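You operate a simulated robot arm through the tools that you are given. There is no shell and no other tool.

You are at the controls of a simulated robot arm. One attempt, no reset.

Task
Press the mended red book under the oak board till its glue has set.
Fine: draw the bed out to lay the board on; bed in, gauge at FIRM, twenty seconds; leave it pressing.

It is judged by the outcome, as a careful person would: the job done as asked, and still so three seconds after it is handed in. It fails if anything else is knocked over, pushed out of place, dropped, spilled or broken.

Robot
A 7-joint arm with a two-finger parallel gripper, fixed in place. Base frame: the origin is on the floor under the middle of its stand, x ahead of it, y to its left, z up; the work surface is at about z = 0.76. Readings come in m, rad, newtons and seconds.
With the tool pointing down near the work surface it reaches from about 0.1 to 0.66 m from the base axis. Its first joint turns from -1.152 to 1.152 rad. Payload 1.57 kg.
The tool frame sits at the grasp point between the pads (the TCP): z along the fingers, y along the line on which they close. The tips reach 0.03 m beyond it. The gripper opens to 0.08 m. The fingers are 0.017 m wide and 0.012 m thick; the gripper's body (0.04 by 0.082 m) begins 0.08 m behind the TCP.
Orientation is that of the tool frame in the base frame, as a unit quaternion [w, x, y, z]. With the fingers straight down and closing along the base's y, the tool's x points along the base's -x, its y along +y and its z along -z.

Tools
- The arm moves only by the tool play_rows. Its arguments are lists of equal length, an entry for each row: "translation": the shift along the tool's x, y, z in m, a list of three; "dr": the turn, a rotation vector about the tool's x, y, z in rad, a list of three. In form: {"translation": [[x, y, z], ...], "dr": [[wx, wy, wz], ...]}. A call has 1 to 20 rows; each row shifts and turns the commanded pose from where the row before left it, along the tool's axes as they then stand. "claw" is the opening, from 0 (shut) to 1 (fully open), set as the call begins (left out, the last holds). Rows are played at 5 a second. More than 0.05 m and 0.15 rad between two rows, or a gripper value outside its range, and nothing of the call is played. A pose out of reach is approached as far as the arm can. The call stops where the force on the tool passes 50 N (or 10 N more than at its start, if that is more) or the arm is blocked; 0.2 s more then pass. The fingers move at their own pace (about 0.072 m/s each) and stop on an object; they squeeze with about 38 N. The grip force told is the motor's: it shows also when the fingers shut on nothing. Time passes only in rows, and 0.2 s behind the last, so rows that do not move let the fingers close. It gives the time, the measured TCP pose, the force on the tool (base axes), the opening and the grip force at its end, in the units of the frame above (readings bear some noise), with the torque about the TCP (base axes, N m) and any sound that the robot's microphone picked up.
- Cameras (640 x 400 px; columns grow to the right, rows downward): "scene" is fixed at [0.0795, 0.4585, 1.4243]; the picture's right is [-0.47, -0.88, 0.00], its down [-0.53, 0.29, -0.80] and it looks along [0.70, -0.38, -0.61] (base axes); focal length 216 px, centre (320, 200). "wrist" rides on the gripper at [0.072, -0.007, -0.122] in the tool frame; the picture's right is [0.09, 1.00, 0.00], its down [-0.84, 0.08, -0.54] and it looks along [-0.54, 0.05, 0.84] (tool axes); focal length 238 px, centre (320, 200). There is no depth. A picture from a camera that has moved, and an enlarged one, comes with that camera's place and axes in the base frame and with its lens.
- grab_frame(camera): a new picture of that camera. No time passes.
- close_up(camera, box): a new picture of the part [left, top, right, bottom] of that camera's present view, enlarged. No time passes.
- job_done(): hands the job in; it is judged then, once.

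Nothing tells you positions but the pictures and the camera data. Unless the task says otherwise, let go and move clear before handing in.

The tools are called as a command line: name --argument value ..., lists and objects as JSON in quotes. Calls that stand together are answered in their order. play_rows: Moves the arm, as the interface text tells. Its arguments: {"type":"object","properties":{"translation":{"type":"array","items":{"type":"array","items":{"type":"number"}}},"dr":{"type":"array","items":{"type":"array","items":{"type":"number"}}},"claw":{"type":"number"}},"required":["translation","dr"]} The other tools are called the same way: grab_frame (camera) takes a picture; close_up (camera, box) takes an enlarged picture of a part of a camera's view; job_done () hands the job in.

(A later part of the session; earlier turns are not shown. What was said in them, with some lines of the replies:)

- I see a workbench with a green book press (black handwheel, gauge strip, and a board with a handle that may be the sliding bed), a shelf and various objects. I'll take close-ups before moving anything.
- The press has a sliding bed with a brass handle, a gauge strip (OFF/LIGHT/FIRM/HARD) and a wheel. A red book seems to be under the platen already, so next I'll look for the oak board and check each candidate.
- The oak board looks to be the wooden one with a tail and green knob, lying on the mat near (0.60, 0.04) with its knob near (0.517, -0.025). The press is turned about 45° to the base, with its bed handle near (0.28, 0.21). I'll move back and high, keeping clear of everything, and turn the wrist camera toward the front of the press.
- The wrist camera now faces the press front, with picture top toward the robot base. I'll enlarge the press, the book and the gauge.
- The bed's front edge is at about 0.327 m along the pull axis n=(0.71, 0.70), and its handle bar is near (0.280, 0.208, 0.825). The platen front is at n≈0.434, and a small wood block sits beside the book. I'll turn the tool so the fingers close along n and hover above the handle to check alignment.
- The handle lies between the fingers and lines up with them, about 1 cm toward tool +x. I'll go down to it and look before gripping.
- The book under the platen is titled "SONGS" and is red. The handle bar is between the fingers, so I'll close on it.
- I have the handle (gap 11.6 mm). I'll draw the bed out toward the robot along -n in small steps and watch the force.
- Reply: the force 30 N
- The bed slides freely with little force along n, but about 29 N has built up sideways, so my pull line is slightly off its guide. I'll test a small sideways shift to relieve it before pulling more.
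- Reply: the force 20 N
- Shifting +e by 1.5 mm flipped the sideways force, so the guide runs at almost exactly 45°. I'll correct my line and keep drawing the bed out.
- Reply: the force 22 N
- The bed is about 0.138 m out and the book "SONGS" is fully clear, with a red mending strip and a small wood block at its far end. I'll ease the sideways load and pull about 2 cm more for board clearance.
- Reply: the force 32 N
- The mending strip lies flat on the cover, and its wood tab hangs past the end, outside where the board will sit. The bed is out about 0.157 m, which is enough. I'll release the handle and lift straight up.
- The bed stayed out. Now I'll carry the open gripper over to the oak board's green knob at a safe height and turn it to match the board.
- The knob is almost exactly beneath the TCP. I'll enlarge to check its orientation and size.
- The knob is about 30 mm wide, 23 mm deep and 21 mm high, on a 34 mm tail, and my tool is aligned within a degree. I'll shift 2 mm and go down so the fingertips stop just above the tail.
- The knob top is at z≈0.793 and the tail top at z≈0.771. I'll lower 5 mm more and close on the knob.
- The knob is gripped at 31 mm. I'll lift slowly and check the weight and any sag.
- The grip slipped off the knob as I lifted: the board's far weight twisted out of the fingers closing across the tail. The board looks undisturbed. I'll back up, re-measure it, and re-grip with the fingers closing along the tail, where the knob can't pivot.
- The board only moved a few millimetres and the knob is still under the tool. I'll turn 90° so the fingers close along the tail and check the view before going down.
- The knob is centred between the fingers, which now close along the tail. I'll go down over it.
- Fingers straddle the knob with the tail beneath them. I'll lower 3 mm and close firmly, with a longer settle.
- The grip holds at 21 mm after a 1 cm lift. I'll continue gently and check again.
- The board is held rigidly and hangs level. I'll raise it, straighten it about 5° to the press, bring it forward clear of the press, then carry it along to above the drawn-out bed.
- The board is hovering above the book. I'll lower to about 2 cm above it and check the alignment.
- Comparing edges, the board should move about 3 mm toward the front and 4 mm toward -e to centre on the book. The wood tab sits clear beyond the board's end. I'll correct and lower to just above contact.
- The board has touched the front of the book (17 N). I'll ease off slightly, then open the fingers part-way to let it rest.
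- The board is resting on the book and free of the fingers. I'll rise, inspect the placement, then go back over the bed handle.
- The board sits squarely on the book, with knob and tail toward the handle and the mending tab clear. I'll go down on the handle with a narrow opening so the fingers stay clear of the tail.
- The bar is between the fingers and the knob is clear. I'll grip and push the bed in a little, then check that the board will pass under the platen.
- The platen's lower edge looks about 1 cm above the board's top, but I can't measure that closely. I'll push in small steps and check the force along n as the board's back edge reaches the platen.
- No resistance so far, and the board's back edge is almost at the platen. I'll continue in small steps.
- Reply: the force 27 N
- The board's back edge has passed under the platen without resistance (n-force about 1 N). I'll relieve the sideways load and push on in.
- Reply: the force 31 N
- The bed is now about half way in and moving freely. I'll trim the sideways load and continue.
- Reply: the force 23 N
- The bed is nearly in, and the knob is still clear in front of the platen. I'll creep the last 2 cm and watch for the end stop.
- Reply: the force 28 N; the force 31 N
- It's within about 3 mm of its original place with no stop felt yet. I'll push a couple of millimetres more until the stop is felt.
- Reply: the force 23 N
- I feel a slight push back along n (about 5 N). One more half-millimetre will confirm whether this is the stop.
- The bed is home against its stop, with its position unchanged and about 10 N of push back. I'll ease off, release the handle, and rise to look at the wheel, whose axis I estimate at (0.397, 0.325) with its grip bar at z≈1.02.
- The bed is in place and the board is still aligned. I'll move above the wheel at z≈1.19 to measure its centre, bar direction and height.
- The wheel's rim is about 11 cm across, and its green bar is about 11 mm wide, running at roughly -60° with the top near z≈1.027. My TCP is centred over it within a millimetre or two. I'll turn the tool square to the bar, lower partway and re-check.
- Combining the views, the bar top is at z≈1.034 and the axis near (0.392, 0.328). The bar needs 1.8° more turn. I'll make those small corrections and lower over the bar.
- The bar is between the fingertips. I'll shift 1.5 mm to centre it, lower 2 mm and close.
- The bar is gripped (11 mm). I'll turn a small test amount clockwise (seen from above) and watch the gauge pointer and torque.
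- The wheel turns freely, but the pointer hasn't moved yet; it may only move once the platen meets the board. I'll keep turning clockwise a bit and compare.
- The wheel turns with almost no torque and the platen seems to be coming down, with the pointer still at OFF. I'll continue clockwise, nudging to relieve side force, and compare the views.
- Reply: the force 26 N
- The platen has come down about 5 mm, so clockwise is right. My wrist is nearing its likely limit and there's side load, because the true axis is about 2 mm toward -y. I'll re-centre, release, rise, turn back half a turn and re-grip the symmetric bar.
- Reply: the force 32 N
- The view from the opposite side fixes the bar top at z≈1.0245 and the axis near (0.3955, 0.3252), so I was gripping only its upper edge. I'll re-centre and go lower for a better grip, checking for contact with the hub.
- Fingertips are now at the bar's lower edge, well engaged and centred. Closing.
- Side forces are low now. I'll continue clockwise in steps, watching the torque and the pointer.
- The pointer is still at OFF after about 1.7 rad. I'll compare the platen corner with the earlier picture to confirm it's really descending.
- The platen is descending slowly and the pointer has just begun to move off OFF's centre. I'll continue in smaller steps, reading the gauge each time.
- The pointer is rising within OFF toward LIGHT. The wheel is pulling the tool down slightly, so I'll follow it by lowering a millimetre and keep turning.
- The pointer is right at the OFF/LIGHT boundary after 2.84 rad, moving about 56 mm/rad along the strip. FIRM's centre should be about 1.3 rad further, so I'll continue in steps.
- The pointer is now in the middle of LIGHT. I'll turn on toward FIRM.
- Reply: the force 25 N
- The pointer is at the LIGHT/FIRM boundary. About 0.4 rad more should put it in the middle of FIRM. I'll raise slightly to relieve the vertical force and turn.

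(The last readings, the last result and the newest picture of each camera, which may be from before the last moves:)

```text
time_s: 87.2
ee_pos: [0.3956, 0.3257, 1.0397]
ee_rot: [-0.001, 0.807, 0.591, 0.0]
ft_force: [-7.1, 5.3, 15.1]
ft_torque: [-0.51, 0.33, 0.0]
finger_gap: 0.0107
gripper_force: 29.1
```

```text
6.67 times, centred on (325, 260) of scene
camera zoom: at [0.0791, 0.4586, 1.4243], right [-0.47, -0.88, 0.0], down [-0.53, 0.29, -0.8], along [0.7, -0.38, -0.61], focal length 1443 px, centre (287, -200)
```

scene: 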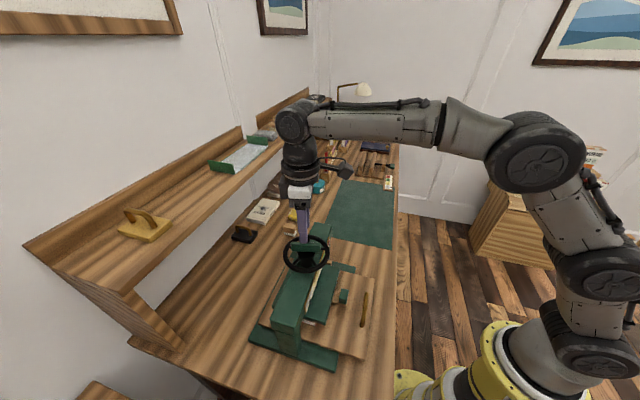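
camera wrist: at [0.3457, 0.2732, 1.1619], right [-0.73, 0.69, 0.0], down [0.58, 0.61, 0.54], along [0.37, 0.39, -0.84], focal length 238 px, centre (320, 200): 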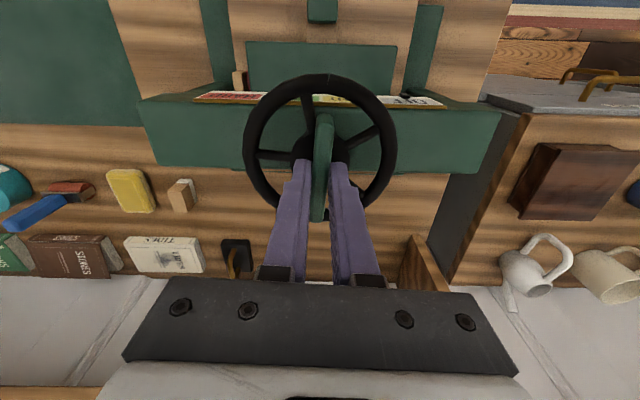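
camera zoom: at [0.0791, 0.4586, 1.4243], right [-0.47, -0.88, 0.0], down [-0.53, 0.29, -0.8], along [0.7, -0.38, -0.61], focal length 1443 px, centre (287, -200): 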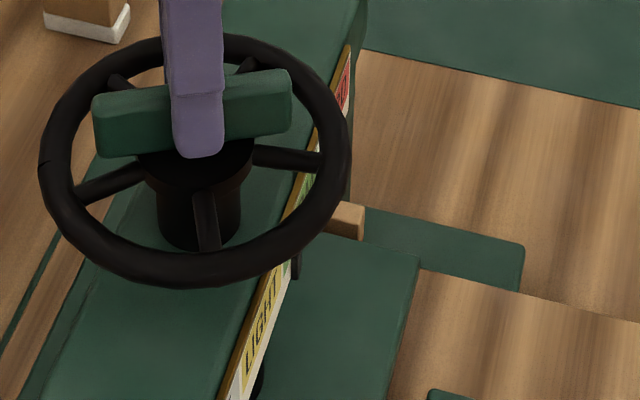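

The rim now hides the pointer from the scene camera, but it should be about 0.097 m along, inside FIRM (0.079–0.132). I'll turn 0.1 rad more toward the centre of FIRM, then check with the wrist camera.

play_rows --translation '[[0, 0, -0.0004], [0, 0, 0], [0, 0, 0]]' --dr '[[0, 0, 0.05], [0, 0, 0.05], [0, 0, 0]]'

close_up --camera "scene" --box '[310, 230, 340, 290]'

grab_frame --camera "wrist"

```text
time_s: 88.0
ee_pos: [0.3957, 0.3253, 1.0397]
ee_rot: [-0.001, 0.836, 0.549, 0.0]
ft_force: [-5.4, 5.9, 6.9]
ft_torque: [0.95, -0.23, -0.02]
finger_gap: 0.0109
gripper_force: 28.4
```

```text
6.67 times, centred on (325, 260) of scene
camera zoom: at [0.0792, 0.4587, 1.4243], right [-0.47, -0.88, 0.0], down [-0.53, 0.29, -0.8], along [0.7, -0.38, -0.61], focal length 1443 px, centre (287, -200)
```

zoom: 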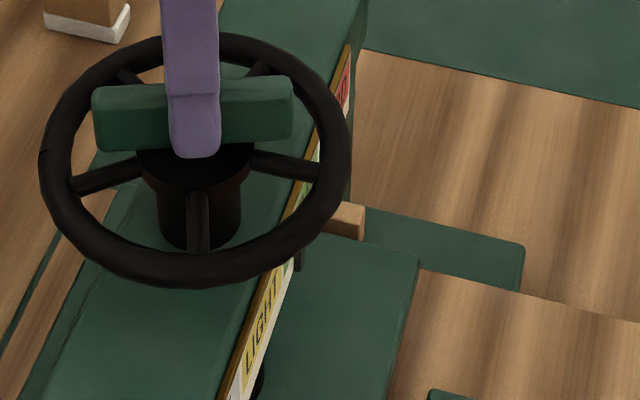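

```text
taken
camera wrist: at [0.417, 0.3934, 1.1618], right [0.95, -0.31, 0.0], down [-0.26, -0.8, 0.54], along [-0.17, -0.51, -0.84], focal length 238 px, centre (320, 200)
```

wrist: 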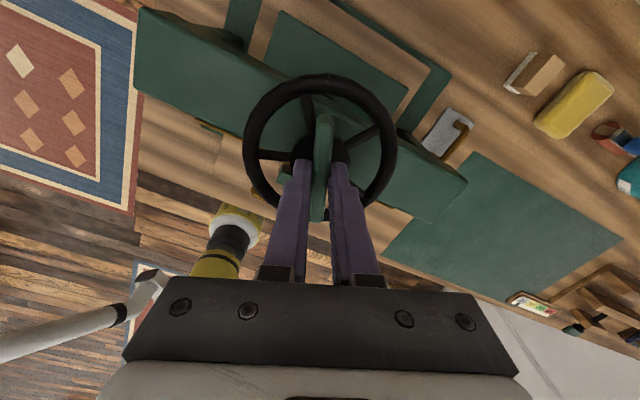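

The pointer keeps climbing. I'll release the bar gently, rise, and pull back to read the gauge from the front and check that the wheel holds.

play_rows --translation '[[0, 0, 0], [0, 0, 0], [0, 0, -0.015], [0, 0, -0.03], [0, 0, -0.04], [0, 0, -0.04], [0, 0, 0]]' --dr '[[0, 0, 0], [0, 0, 0], [0, 0, 0], [0, 0, 0], [0, 0, 0], [0, 0, 0], [0, 0, 0]]' --claw 0.42

close_up --camera "scene" --box '[310, 230, 340, 290]'

play_rows --translation '[[0, 0, 0], [0, 0, 0], [0, 0, 0], [0, 0, 0], [0, 0, 0], [0, 0, 0], [0, 0, 0], [0, 0, 0], [0, -0.04, 0], [0, -0.045, 0], [0, -0.045, 0], [0, -0.045, 0], [0, 0, 0]]' --dr '[[0, 0, -0.149], [0, 0, -0.149], [0, 0, -0.149], [0, 0, -0.149], [0, 0, -0.149], [0, 0, -0.149], [0, 0, -0.149], [0, 0, -0.149], [0, 0, 0], [0, 0, 0], [0, 0, 0], [0, 0, 0], [0, 0, 0]]'

grab_frame --camera "wrist"

close_up --camera "wrist" --box '[340, 10, 500, 210]'

```text
time_s: 89.6
ee_pos: [0.3965, 0.3239, 1.1632]
ee_rot: [0.0, 0.835, 0.55, 0.0]
ft_force: [0.6, -0.6, 0.5]
ft_torque: [0.03, 0.03, 0.02]
finger_gap: 0.034
gripper_force: 0.1
```

```text
6.67 times, centred on (325, 260) of scene
camera zoom: at [0.0795, 0.4585, 1.4243], right [-0.47, -0.88, 0.0], down [-0.53, 0.29, -0.8], along [0.7, -0.38, -0.61], focal length 1443 px, centre (287, -200)
```

zoom: 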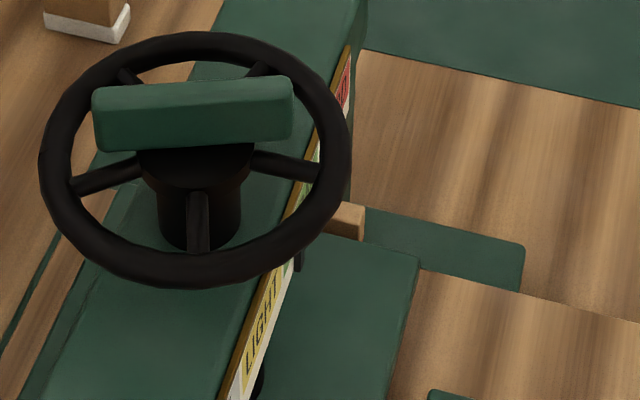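

```text
time_s: 92.4
ee_pos: [0.2723, 0.202, 1.165]
ee_rot: [0.0, 0.382, 0.924, 0.0]
ft_force: [-0.6, -0.7, 0.7]
ft_torque: [0.0, 0.01, -0.03]
finger_gap: 0.0336
gripper_force: 0.0
```

```text
taken
camera wrist: at [0.2157, 0.2475, 1.2872], right [0.64, 0.77, 0.0], down [0.65, -0.54, 0.54], along [0.42, -0.35, -0.84], focal length 238 px, centre (320, 200)
```

wrist: 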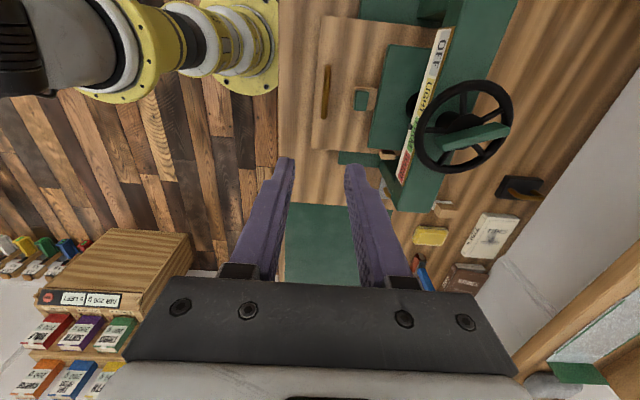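

```text
2.00 times, centred on (420, 110) of wrist
camera zoom: at [0.2157, 0.2475, 1.2872], right [0.64, 0.77, 0.0], down [0.65, -0.54, 0.54], along [0.42, -0.35, -0.84], focal length 477 px, centre (120, 380)
```

zoom: 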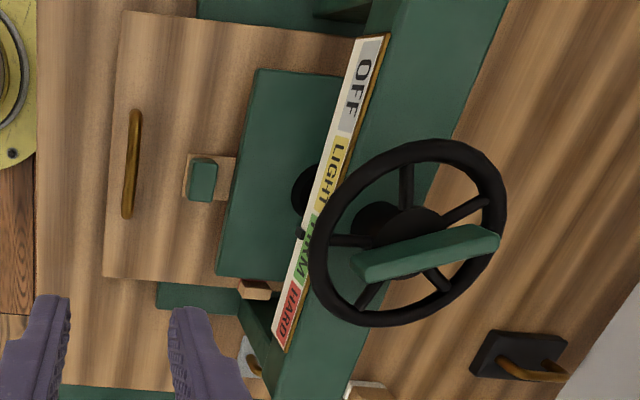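

The wheel held when released. The pointer appears within the green FIRM zone, so I'll enlarge to confirm.

close_up --camera "wrist" --box '[390, 90, 450, 190]'

close_up --camera "wrist" --box '[405, 105, 430, 145]'

close_up --camera "scene" --box '[300, 240, 360, 340]'

```text
4.00 times, centred on (420, 140) of wrist
camera zoom: at [0.2157, 0.2475, 1.2872], right [0.64, 0.77, 0.0], down [0.65, -0.54, 0.54], along [0.42, -0.35, -0.84], focal length 953 px, centre (-80, 440)
```

zoom: 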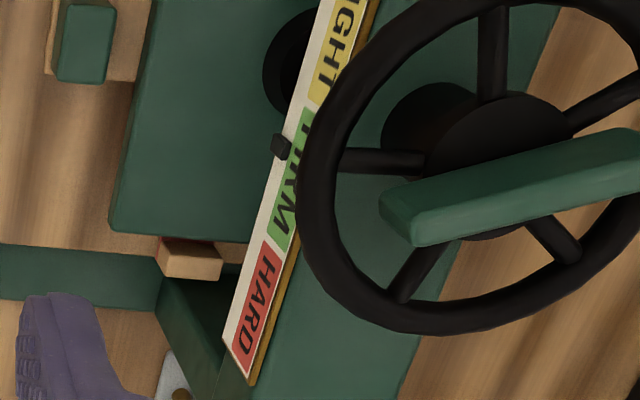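

```text
10.00 times, centred on (418, 125) of wrist
camera zoom: at [0.2157, 0.2475, 1.2872], right [0.64, 0.77, 0.0], down [0.65, -0.54, 0.54], along [0.42, -0.35, -0.84], focal length 2384 px, centre (-655, 950)
```

zoom: 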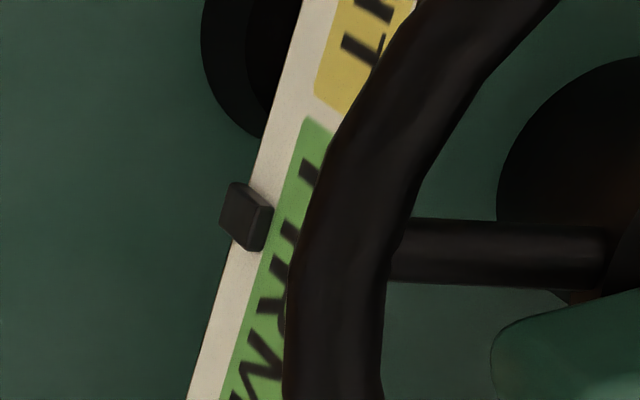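

```text
4.00 times, centred on (330, 290) of scene
camera zoom: at [0.0795, 0.4585, 1.4243], right [-0.47, -0.88, 0.0], down [-0.53, 0.29, -0.8], along [0.7, -0.38, -0.61], focal length 866 px, centre (280, -160)
```

zoom: 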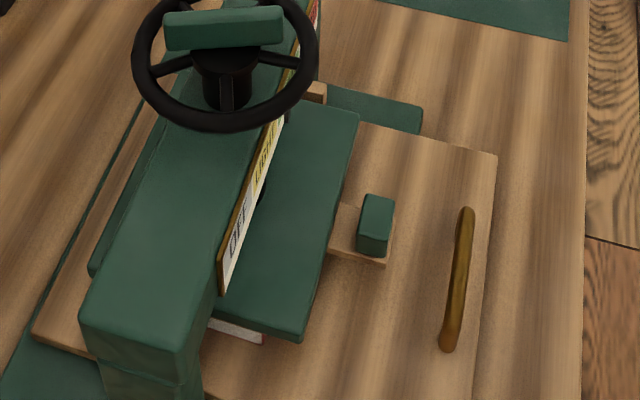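

The pointer is inside FIRM, about 30% in from the LIGHT side, but my view is oblique. I'll shift sideways to read it square-on before deciding on a final touch.

play_rows --translation '[[-0.03, 0, 0], [-0.035, 0, 0], [-0.025, 0, 0], [0, 0, 0]]' --dr '[[0, 0, 0], [0, 0, 0], [0, 0, 0], [0, 0, 0]]'

grab_frame --camera "wrist"

close_up --camera "wrist" --box '[390, 0, 470, 120]'

```text
time_s: 93.4
ee_pos: [0.3364, 0.1371, 1.164]
ee_rot: [0.0, 0.383, 0.924, 0.0]
ft_force: [-0.5, 0.2, -0.8]
ft_torque: [0.01, -0.02, -0.03]
finger_gap: 0.0336
gripper_force: 0.1
```

```text
taken
camera wrist: at [0.2807, 0.1835, 1.2858], right [0.64, 0.77, 0.0], down [0.65, -0.54, 0.54], along [0.42, -0.35, -0.84], focal length 238 px, centre (320, 200)
```

wrist: 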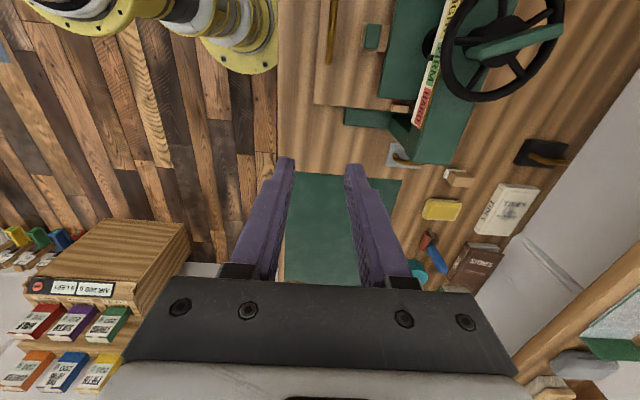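

```text
3.33 times, centred on (430, 60) of wrist
camera zoom: at [0.2807, 0.1835, 1.2858], right [0.64, 0.77, 0.0], down [0.65, -0.54, 0.54], along [0.42, -0.35, -0.84], focal length 794 px, centre (-47, 667)
```

zoom: 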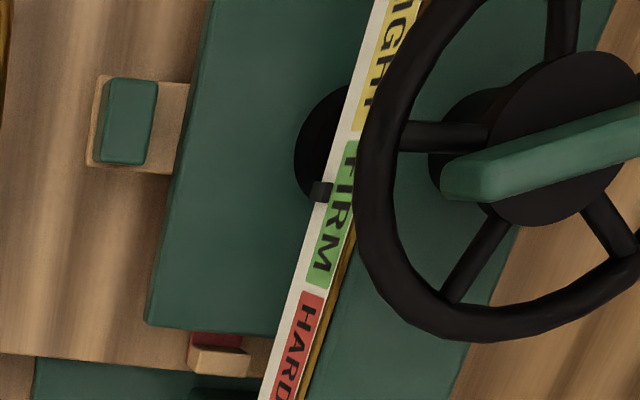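

Seen square-on, the pointer is about 40% into FIRM, a safe reading well away from both boundaries. The press holds by itself, so I'll wait with the arm clear and check the gauge partway.

play_rows --translation '[[0, 0, 0], [0, 0, 0], [0, 0, 0], [0, 0, 0], [0, 0, 0], [0, 0, 0], [0, 0, 0], [0, 0, 0], [0, 0, 0], [0, 0, 0], [0, 0, 0], [0, 0, 0], [0, 0, 0], [0, 0, 0], [0, 0, 0], [0, 0, 0], [0, 0, 0], [0, 0, 0], [0, 0, 0], [0, 0, 0]]' --dr '[[0, 0, 0], [0, 0, 0], [0, 0, 0], [0, 0, 0], [0, 0, 0], [0, 0, 0], [0, 0, 0], [0, 0, 0], [0, 0, 0], [0, 0, 0], [0, 0, 0], [0, 0, 0], [0, 0, 0], [0, 0, 0], [0, 0, 0], [0, 0, 0], [0, 0, 0], [0, 0, 0], [0, 0, 0], [0, 0, 0]]'

play_rows --translation '[[0, 0, 0], [0, 0, 0], [0, 0, 0], [0, 0, 0], [0, 0, 0], [0, 0, 0], [0, 0, 0], [0, 0, 0], [0, 0, 0], [0, 0, 0], [0, 0, 0], [0, 0, 0], [0, 0, 0], [0, 0, 0], [0, 0, 0], [0, 0, 0], [0, 0, 0], [0, 0, 0], [0, 0, 0], [0, 0, 0]]' --dr '[[0, 0, 0], [0, 0, 0], [0, 0, 0], [0, 0, 0], [0, 0, 0], [0, 0, 0], [0, 0, 0], [0, 0, 0], [0, 0, 0], [0, 0, 0], [0, 0, 0], [0, 0, 0], [0, 0, 0], [0, 0, 0], [0, 0, 0], [0, 0, 0], [0, 0, 0], [0, 0, 0], [0, 0, 0], [0, 0, 0]]'

close_up --camera "wrist" --box '[390, 0, 470, 120]'

```text
time_s: 97.6
ee_pos: [0.3369, 0.1378, 1.1635]
ee_rot: [0.0, 0.382, 0.924, 0.0]
ft_force: [0.6, 0.2, -0.3]
ft_torque: [0.0, 0.01, 0.02]
finger_gap: 0.0338
gripper_force: 0.1
```

```text
time_s: 101.8
ee_pos: [0.3377, 0.1371, 1.1651]
ee_rot: [-0.001, 0.382, 0.924, 0.0]
ft_force: [-0.3, 0.3, 0.0]
ft_torque: [-0.01, 0.01, -0.02]
finger_gap: 0.0338
gripper_force: 0.2
```

```text
3.33 times, centred on (430, 60) of wrist
camera zoom: at [0.2805, 0.1837, 1.2859], right [0.64, 0.77, 0.0], down [0.65, -0.54, 0.54], along [0.42, -0.35, -0.84], focal length 794 px, centre (-47, 667)
```

zoom: 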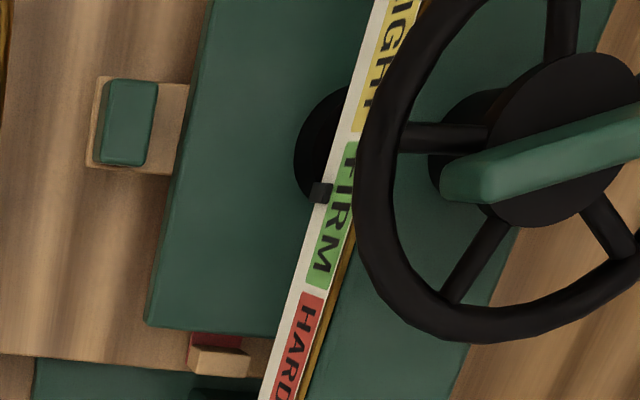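

The pointer hasn't moved and is steady in FIRM, with about 14 s elapsed since release. I'll keep waiting well past twenty seconds, counting from this check to be safe.

play_rows --translation '[[0, 0, 0], [0, 0, 0], [0, 0, 0], [0, 0, 0], [0, 0, 0], [0, 0, 0], [0, 0, 0], [0, 0, 0], [0, 0, 0], [0, 0, 0], [0, 0, 0], [0, 0, 0], [0, 0, 0], [0, 0, 0], [0, 0, 0], [0, 0, 0], [0, 0, 0], [0, 0, 0], [0, 0, 0], [0, 0, 0]]' --dr '[[0, 0, 0], [0, 0, 0], [0, 0, 0], [0, 0, 0], [0, 0, 0], [0, 0, 0], [0, 0, 0], [0, 0, 0], [0, 0, 0], [0, 0, 0], [0, 0, 0], [0, 0, 0], [0, 0, 0], [0, 0, 0], [0, 0, 0], [0, 0, 0], [0, 0, 0], [0, 0, 0], [0, 0, 0], [0, 0, 0]]'

play_rows --translation '[[0, 0, 0], [0, 0, 0], [0, 0, 0], [0, 0, 0], [0, 0, 0], [0, 0, 0], [0, 0, 0], [0, 0, 0], [0, 0, 0], [0, 0, 0], [0, 0, 0], [0, 0, 0], [0, 0, 0], [0, 0, 0], [0, 0, 0], [0, 0, 0], [0, 0, 0], [0, 0, 0], [0, 0, 0], [0, 0, 0]]' --dr '[[0, 0, 0], [0, 0, 0], [0, 0, 0], [0, 0, 0], [0, 0, 0], [0, 0, 0], [0, 0, 0], [0, 0, 0], [0, 0, 0], [0, 0, 0], [0, 0, 0], [0, 0, 0], [0, 0, 0], [0, 0, 0], [0, 0, 0], [0, 0, 0], [0, 0, 0], [0, 0, 0], [0, 0, 0], [0, 0, 0]]'

play_rows --translation '[[0, 0, 0], [0, 0, 0], [0, 0, 0], [0, 0, 0], [0, 0, 0], [0, 0, 0], [0, 0, 0], [0, 0, 0], [0, 0, 0], [0, 0, 0], [0, 0, 0], [0, 0, 0], [0, 0, 0], [0, 0, 0], [0, 0, 0], [0, 0, 0], [0, 0, 0], [0, 0, 0], [0, 0, 0], [0, 0, 0]]' --dr '[[0, 0, 0], [0, 0, 0], [0, 0, 0], [0, 0, 0], [0, 0, 0], [0, 0, 0], [0, 0, 0], [0, 0, 0], [0, 0, 0], [0, 0, 0], [0, 0, 0], [0, 0, 0], [0, 0, 0], [0, 0, 0], [0, 0, 0], [0, 0, 0], [0, 0, 0], [0, 0, 0], [0, 0, 0], [0, 0, 0]]'

play_rows --translation '[[0, 0, 0], [0, 0, 0], [0, 0, 0], [0, 0, 0], [0, 0, 0], [0, 0, 0], [0, 0, 0], [0, 0, 0], [0, 0, 0], [0, 0, 0], [0, 0, 0], [0, 0, 0], [0, 0, 0], [0, 0, 0], [0, 0, 0], [0, 0, 0], [0, 0, 0], [0, 0, 0], [0, 0, 0], [0, 0, 0]]' --dr '[[0, 0, 0], [0, 0, 0], [0, 0, 0], [0, 0, 0], [0, 0, 0], [0, 0, 0], [0, 0, 0], [0, 0, 0], [0, 0, 0], [0, 0, 0], [0, 0, 0], [0, 0, 0], [0, 0, 0], [0, 0, 0], [0, 0, 0], [0, 0, 0], [0, 0, 0], [0, 0, 0], [0, 0, 0], [0, 0, 0]]'

close_up --camera "wrist" --box '[390, 0, 470, 120]'

grab_frame --camera "scene"

```text
time_s: 106.0
ee_pos: [0.3383, 0.1381, 1.1653]
ee_rot: [0.0, 0.384, 0.923, 0.0]
ft_force: [-0.1, 0.1, -0.7]
ft_torque: [-0.01, 0.02, -0.01]
finger_gap: 0.0333
gripper_force: 0.1
```

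```text
time_s: 110.2
ee_pos: [0.3364, 0.1373, 1.1644]
ee_rot: [0.0, 0.383, 0.924, -0.001]
ft_force: [-0.1, 0.0, -0.3]
ft_torque: [-0.01, 0.0, 0.02]
finger_gap: 0.0334
gripper_force: 0.0
```

```text
time_s: 114.4
ee_pos: [0.3361, 0.1373, 1.164]
ee_rot: [0.0, 0.383, 0.924, 0.0]
ft_force: [-0.6, -0.1, 0.0]
ft_torque: [0.01, 0.0, 0.02]
finger_gap: 0.0337
gripper_force: 0.1
```

```text
time_s: 118.6
ee_pos: [0.3373, 0.1373, 1.1646]
ee_rot: [0.0, 0.382, 0.924, 0.0]
ft_force: [0.1, -0.4, -0.8]
ft_torque: [-0.01, -0.03, 0.0]
finger_gap: 0.0335
gripper_force: 0.1
```

```text
3.33 times, centred on (430, 60) of wrist
camera zoom: at [0.2805, 0.1837, 1.2859], right [0.64, 0.77, 0.0], down [0.65, -0.54, 0.54], along [0.42, -0.35, -0.84], focal length 794 px, centre (-47, 667)
```

zoom: 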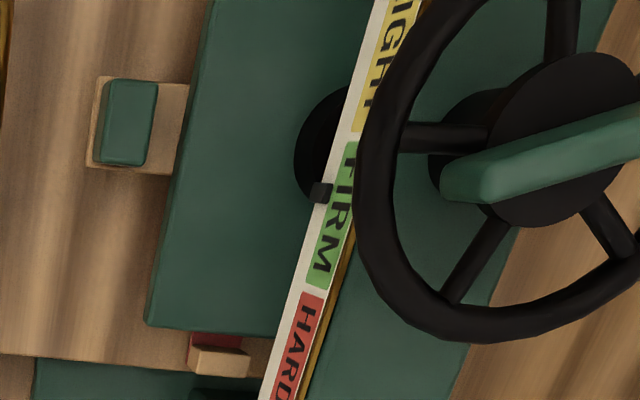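

```text
taken
```

scene: 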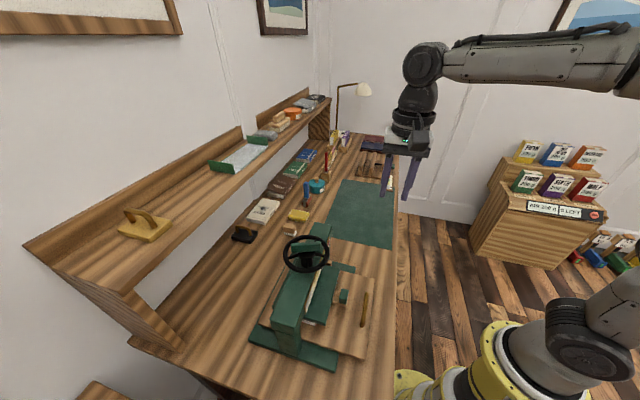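

The gauge has stayed in FIRM for about 30 seconds with the board squarely over the red book and the bed home. Nothing else is disturbed and the arm is clear. I'll leave it pressing and hand the job in.

job_done

```text
The job is handed in.
```

The mended red book (SONGS) is in the press under the oak board. The bed is fully in and the gauge reads FIRM. It stayed at FIRM for about 30 seconds before I handed in, and I left it pressing.

- **Board:** My first grip on the board slipped as I lifted it, and it shifted a few millimetres on the mat. I re-gripped it along the tail, laid it squarely over the book, and saw nothing else disturbed.
- **Gauge:** The pointer sits about 40% of the way into FIRM and did not move while I waited. The wheel held when I let go of it.
- **Mending strip:** The wood tab on the end of the strip sticks out past the board, so the board did not press on it.

The arm is empty and clear of the press.
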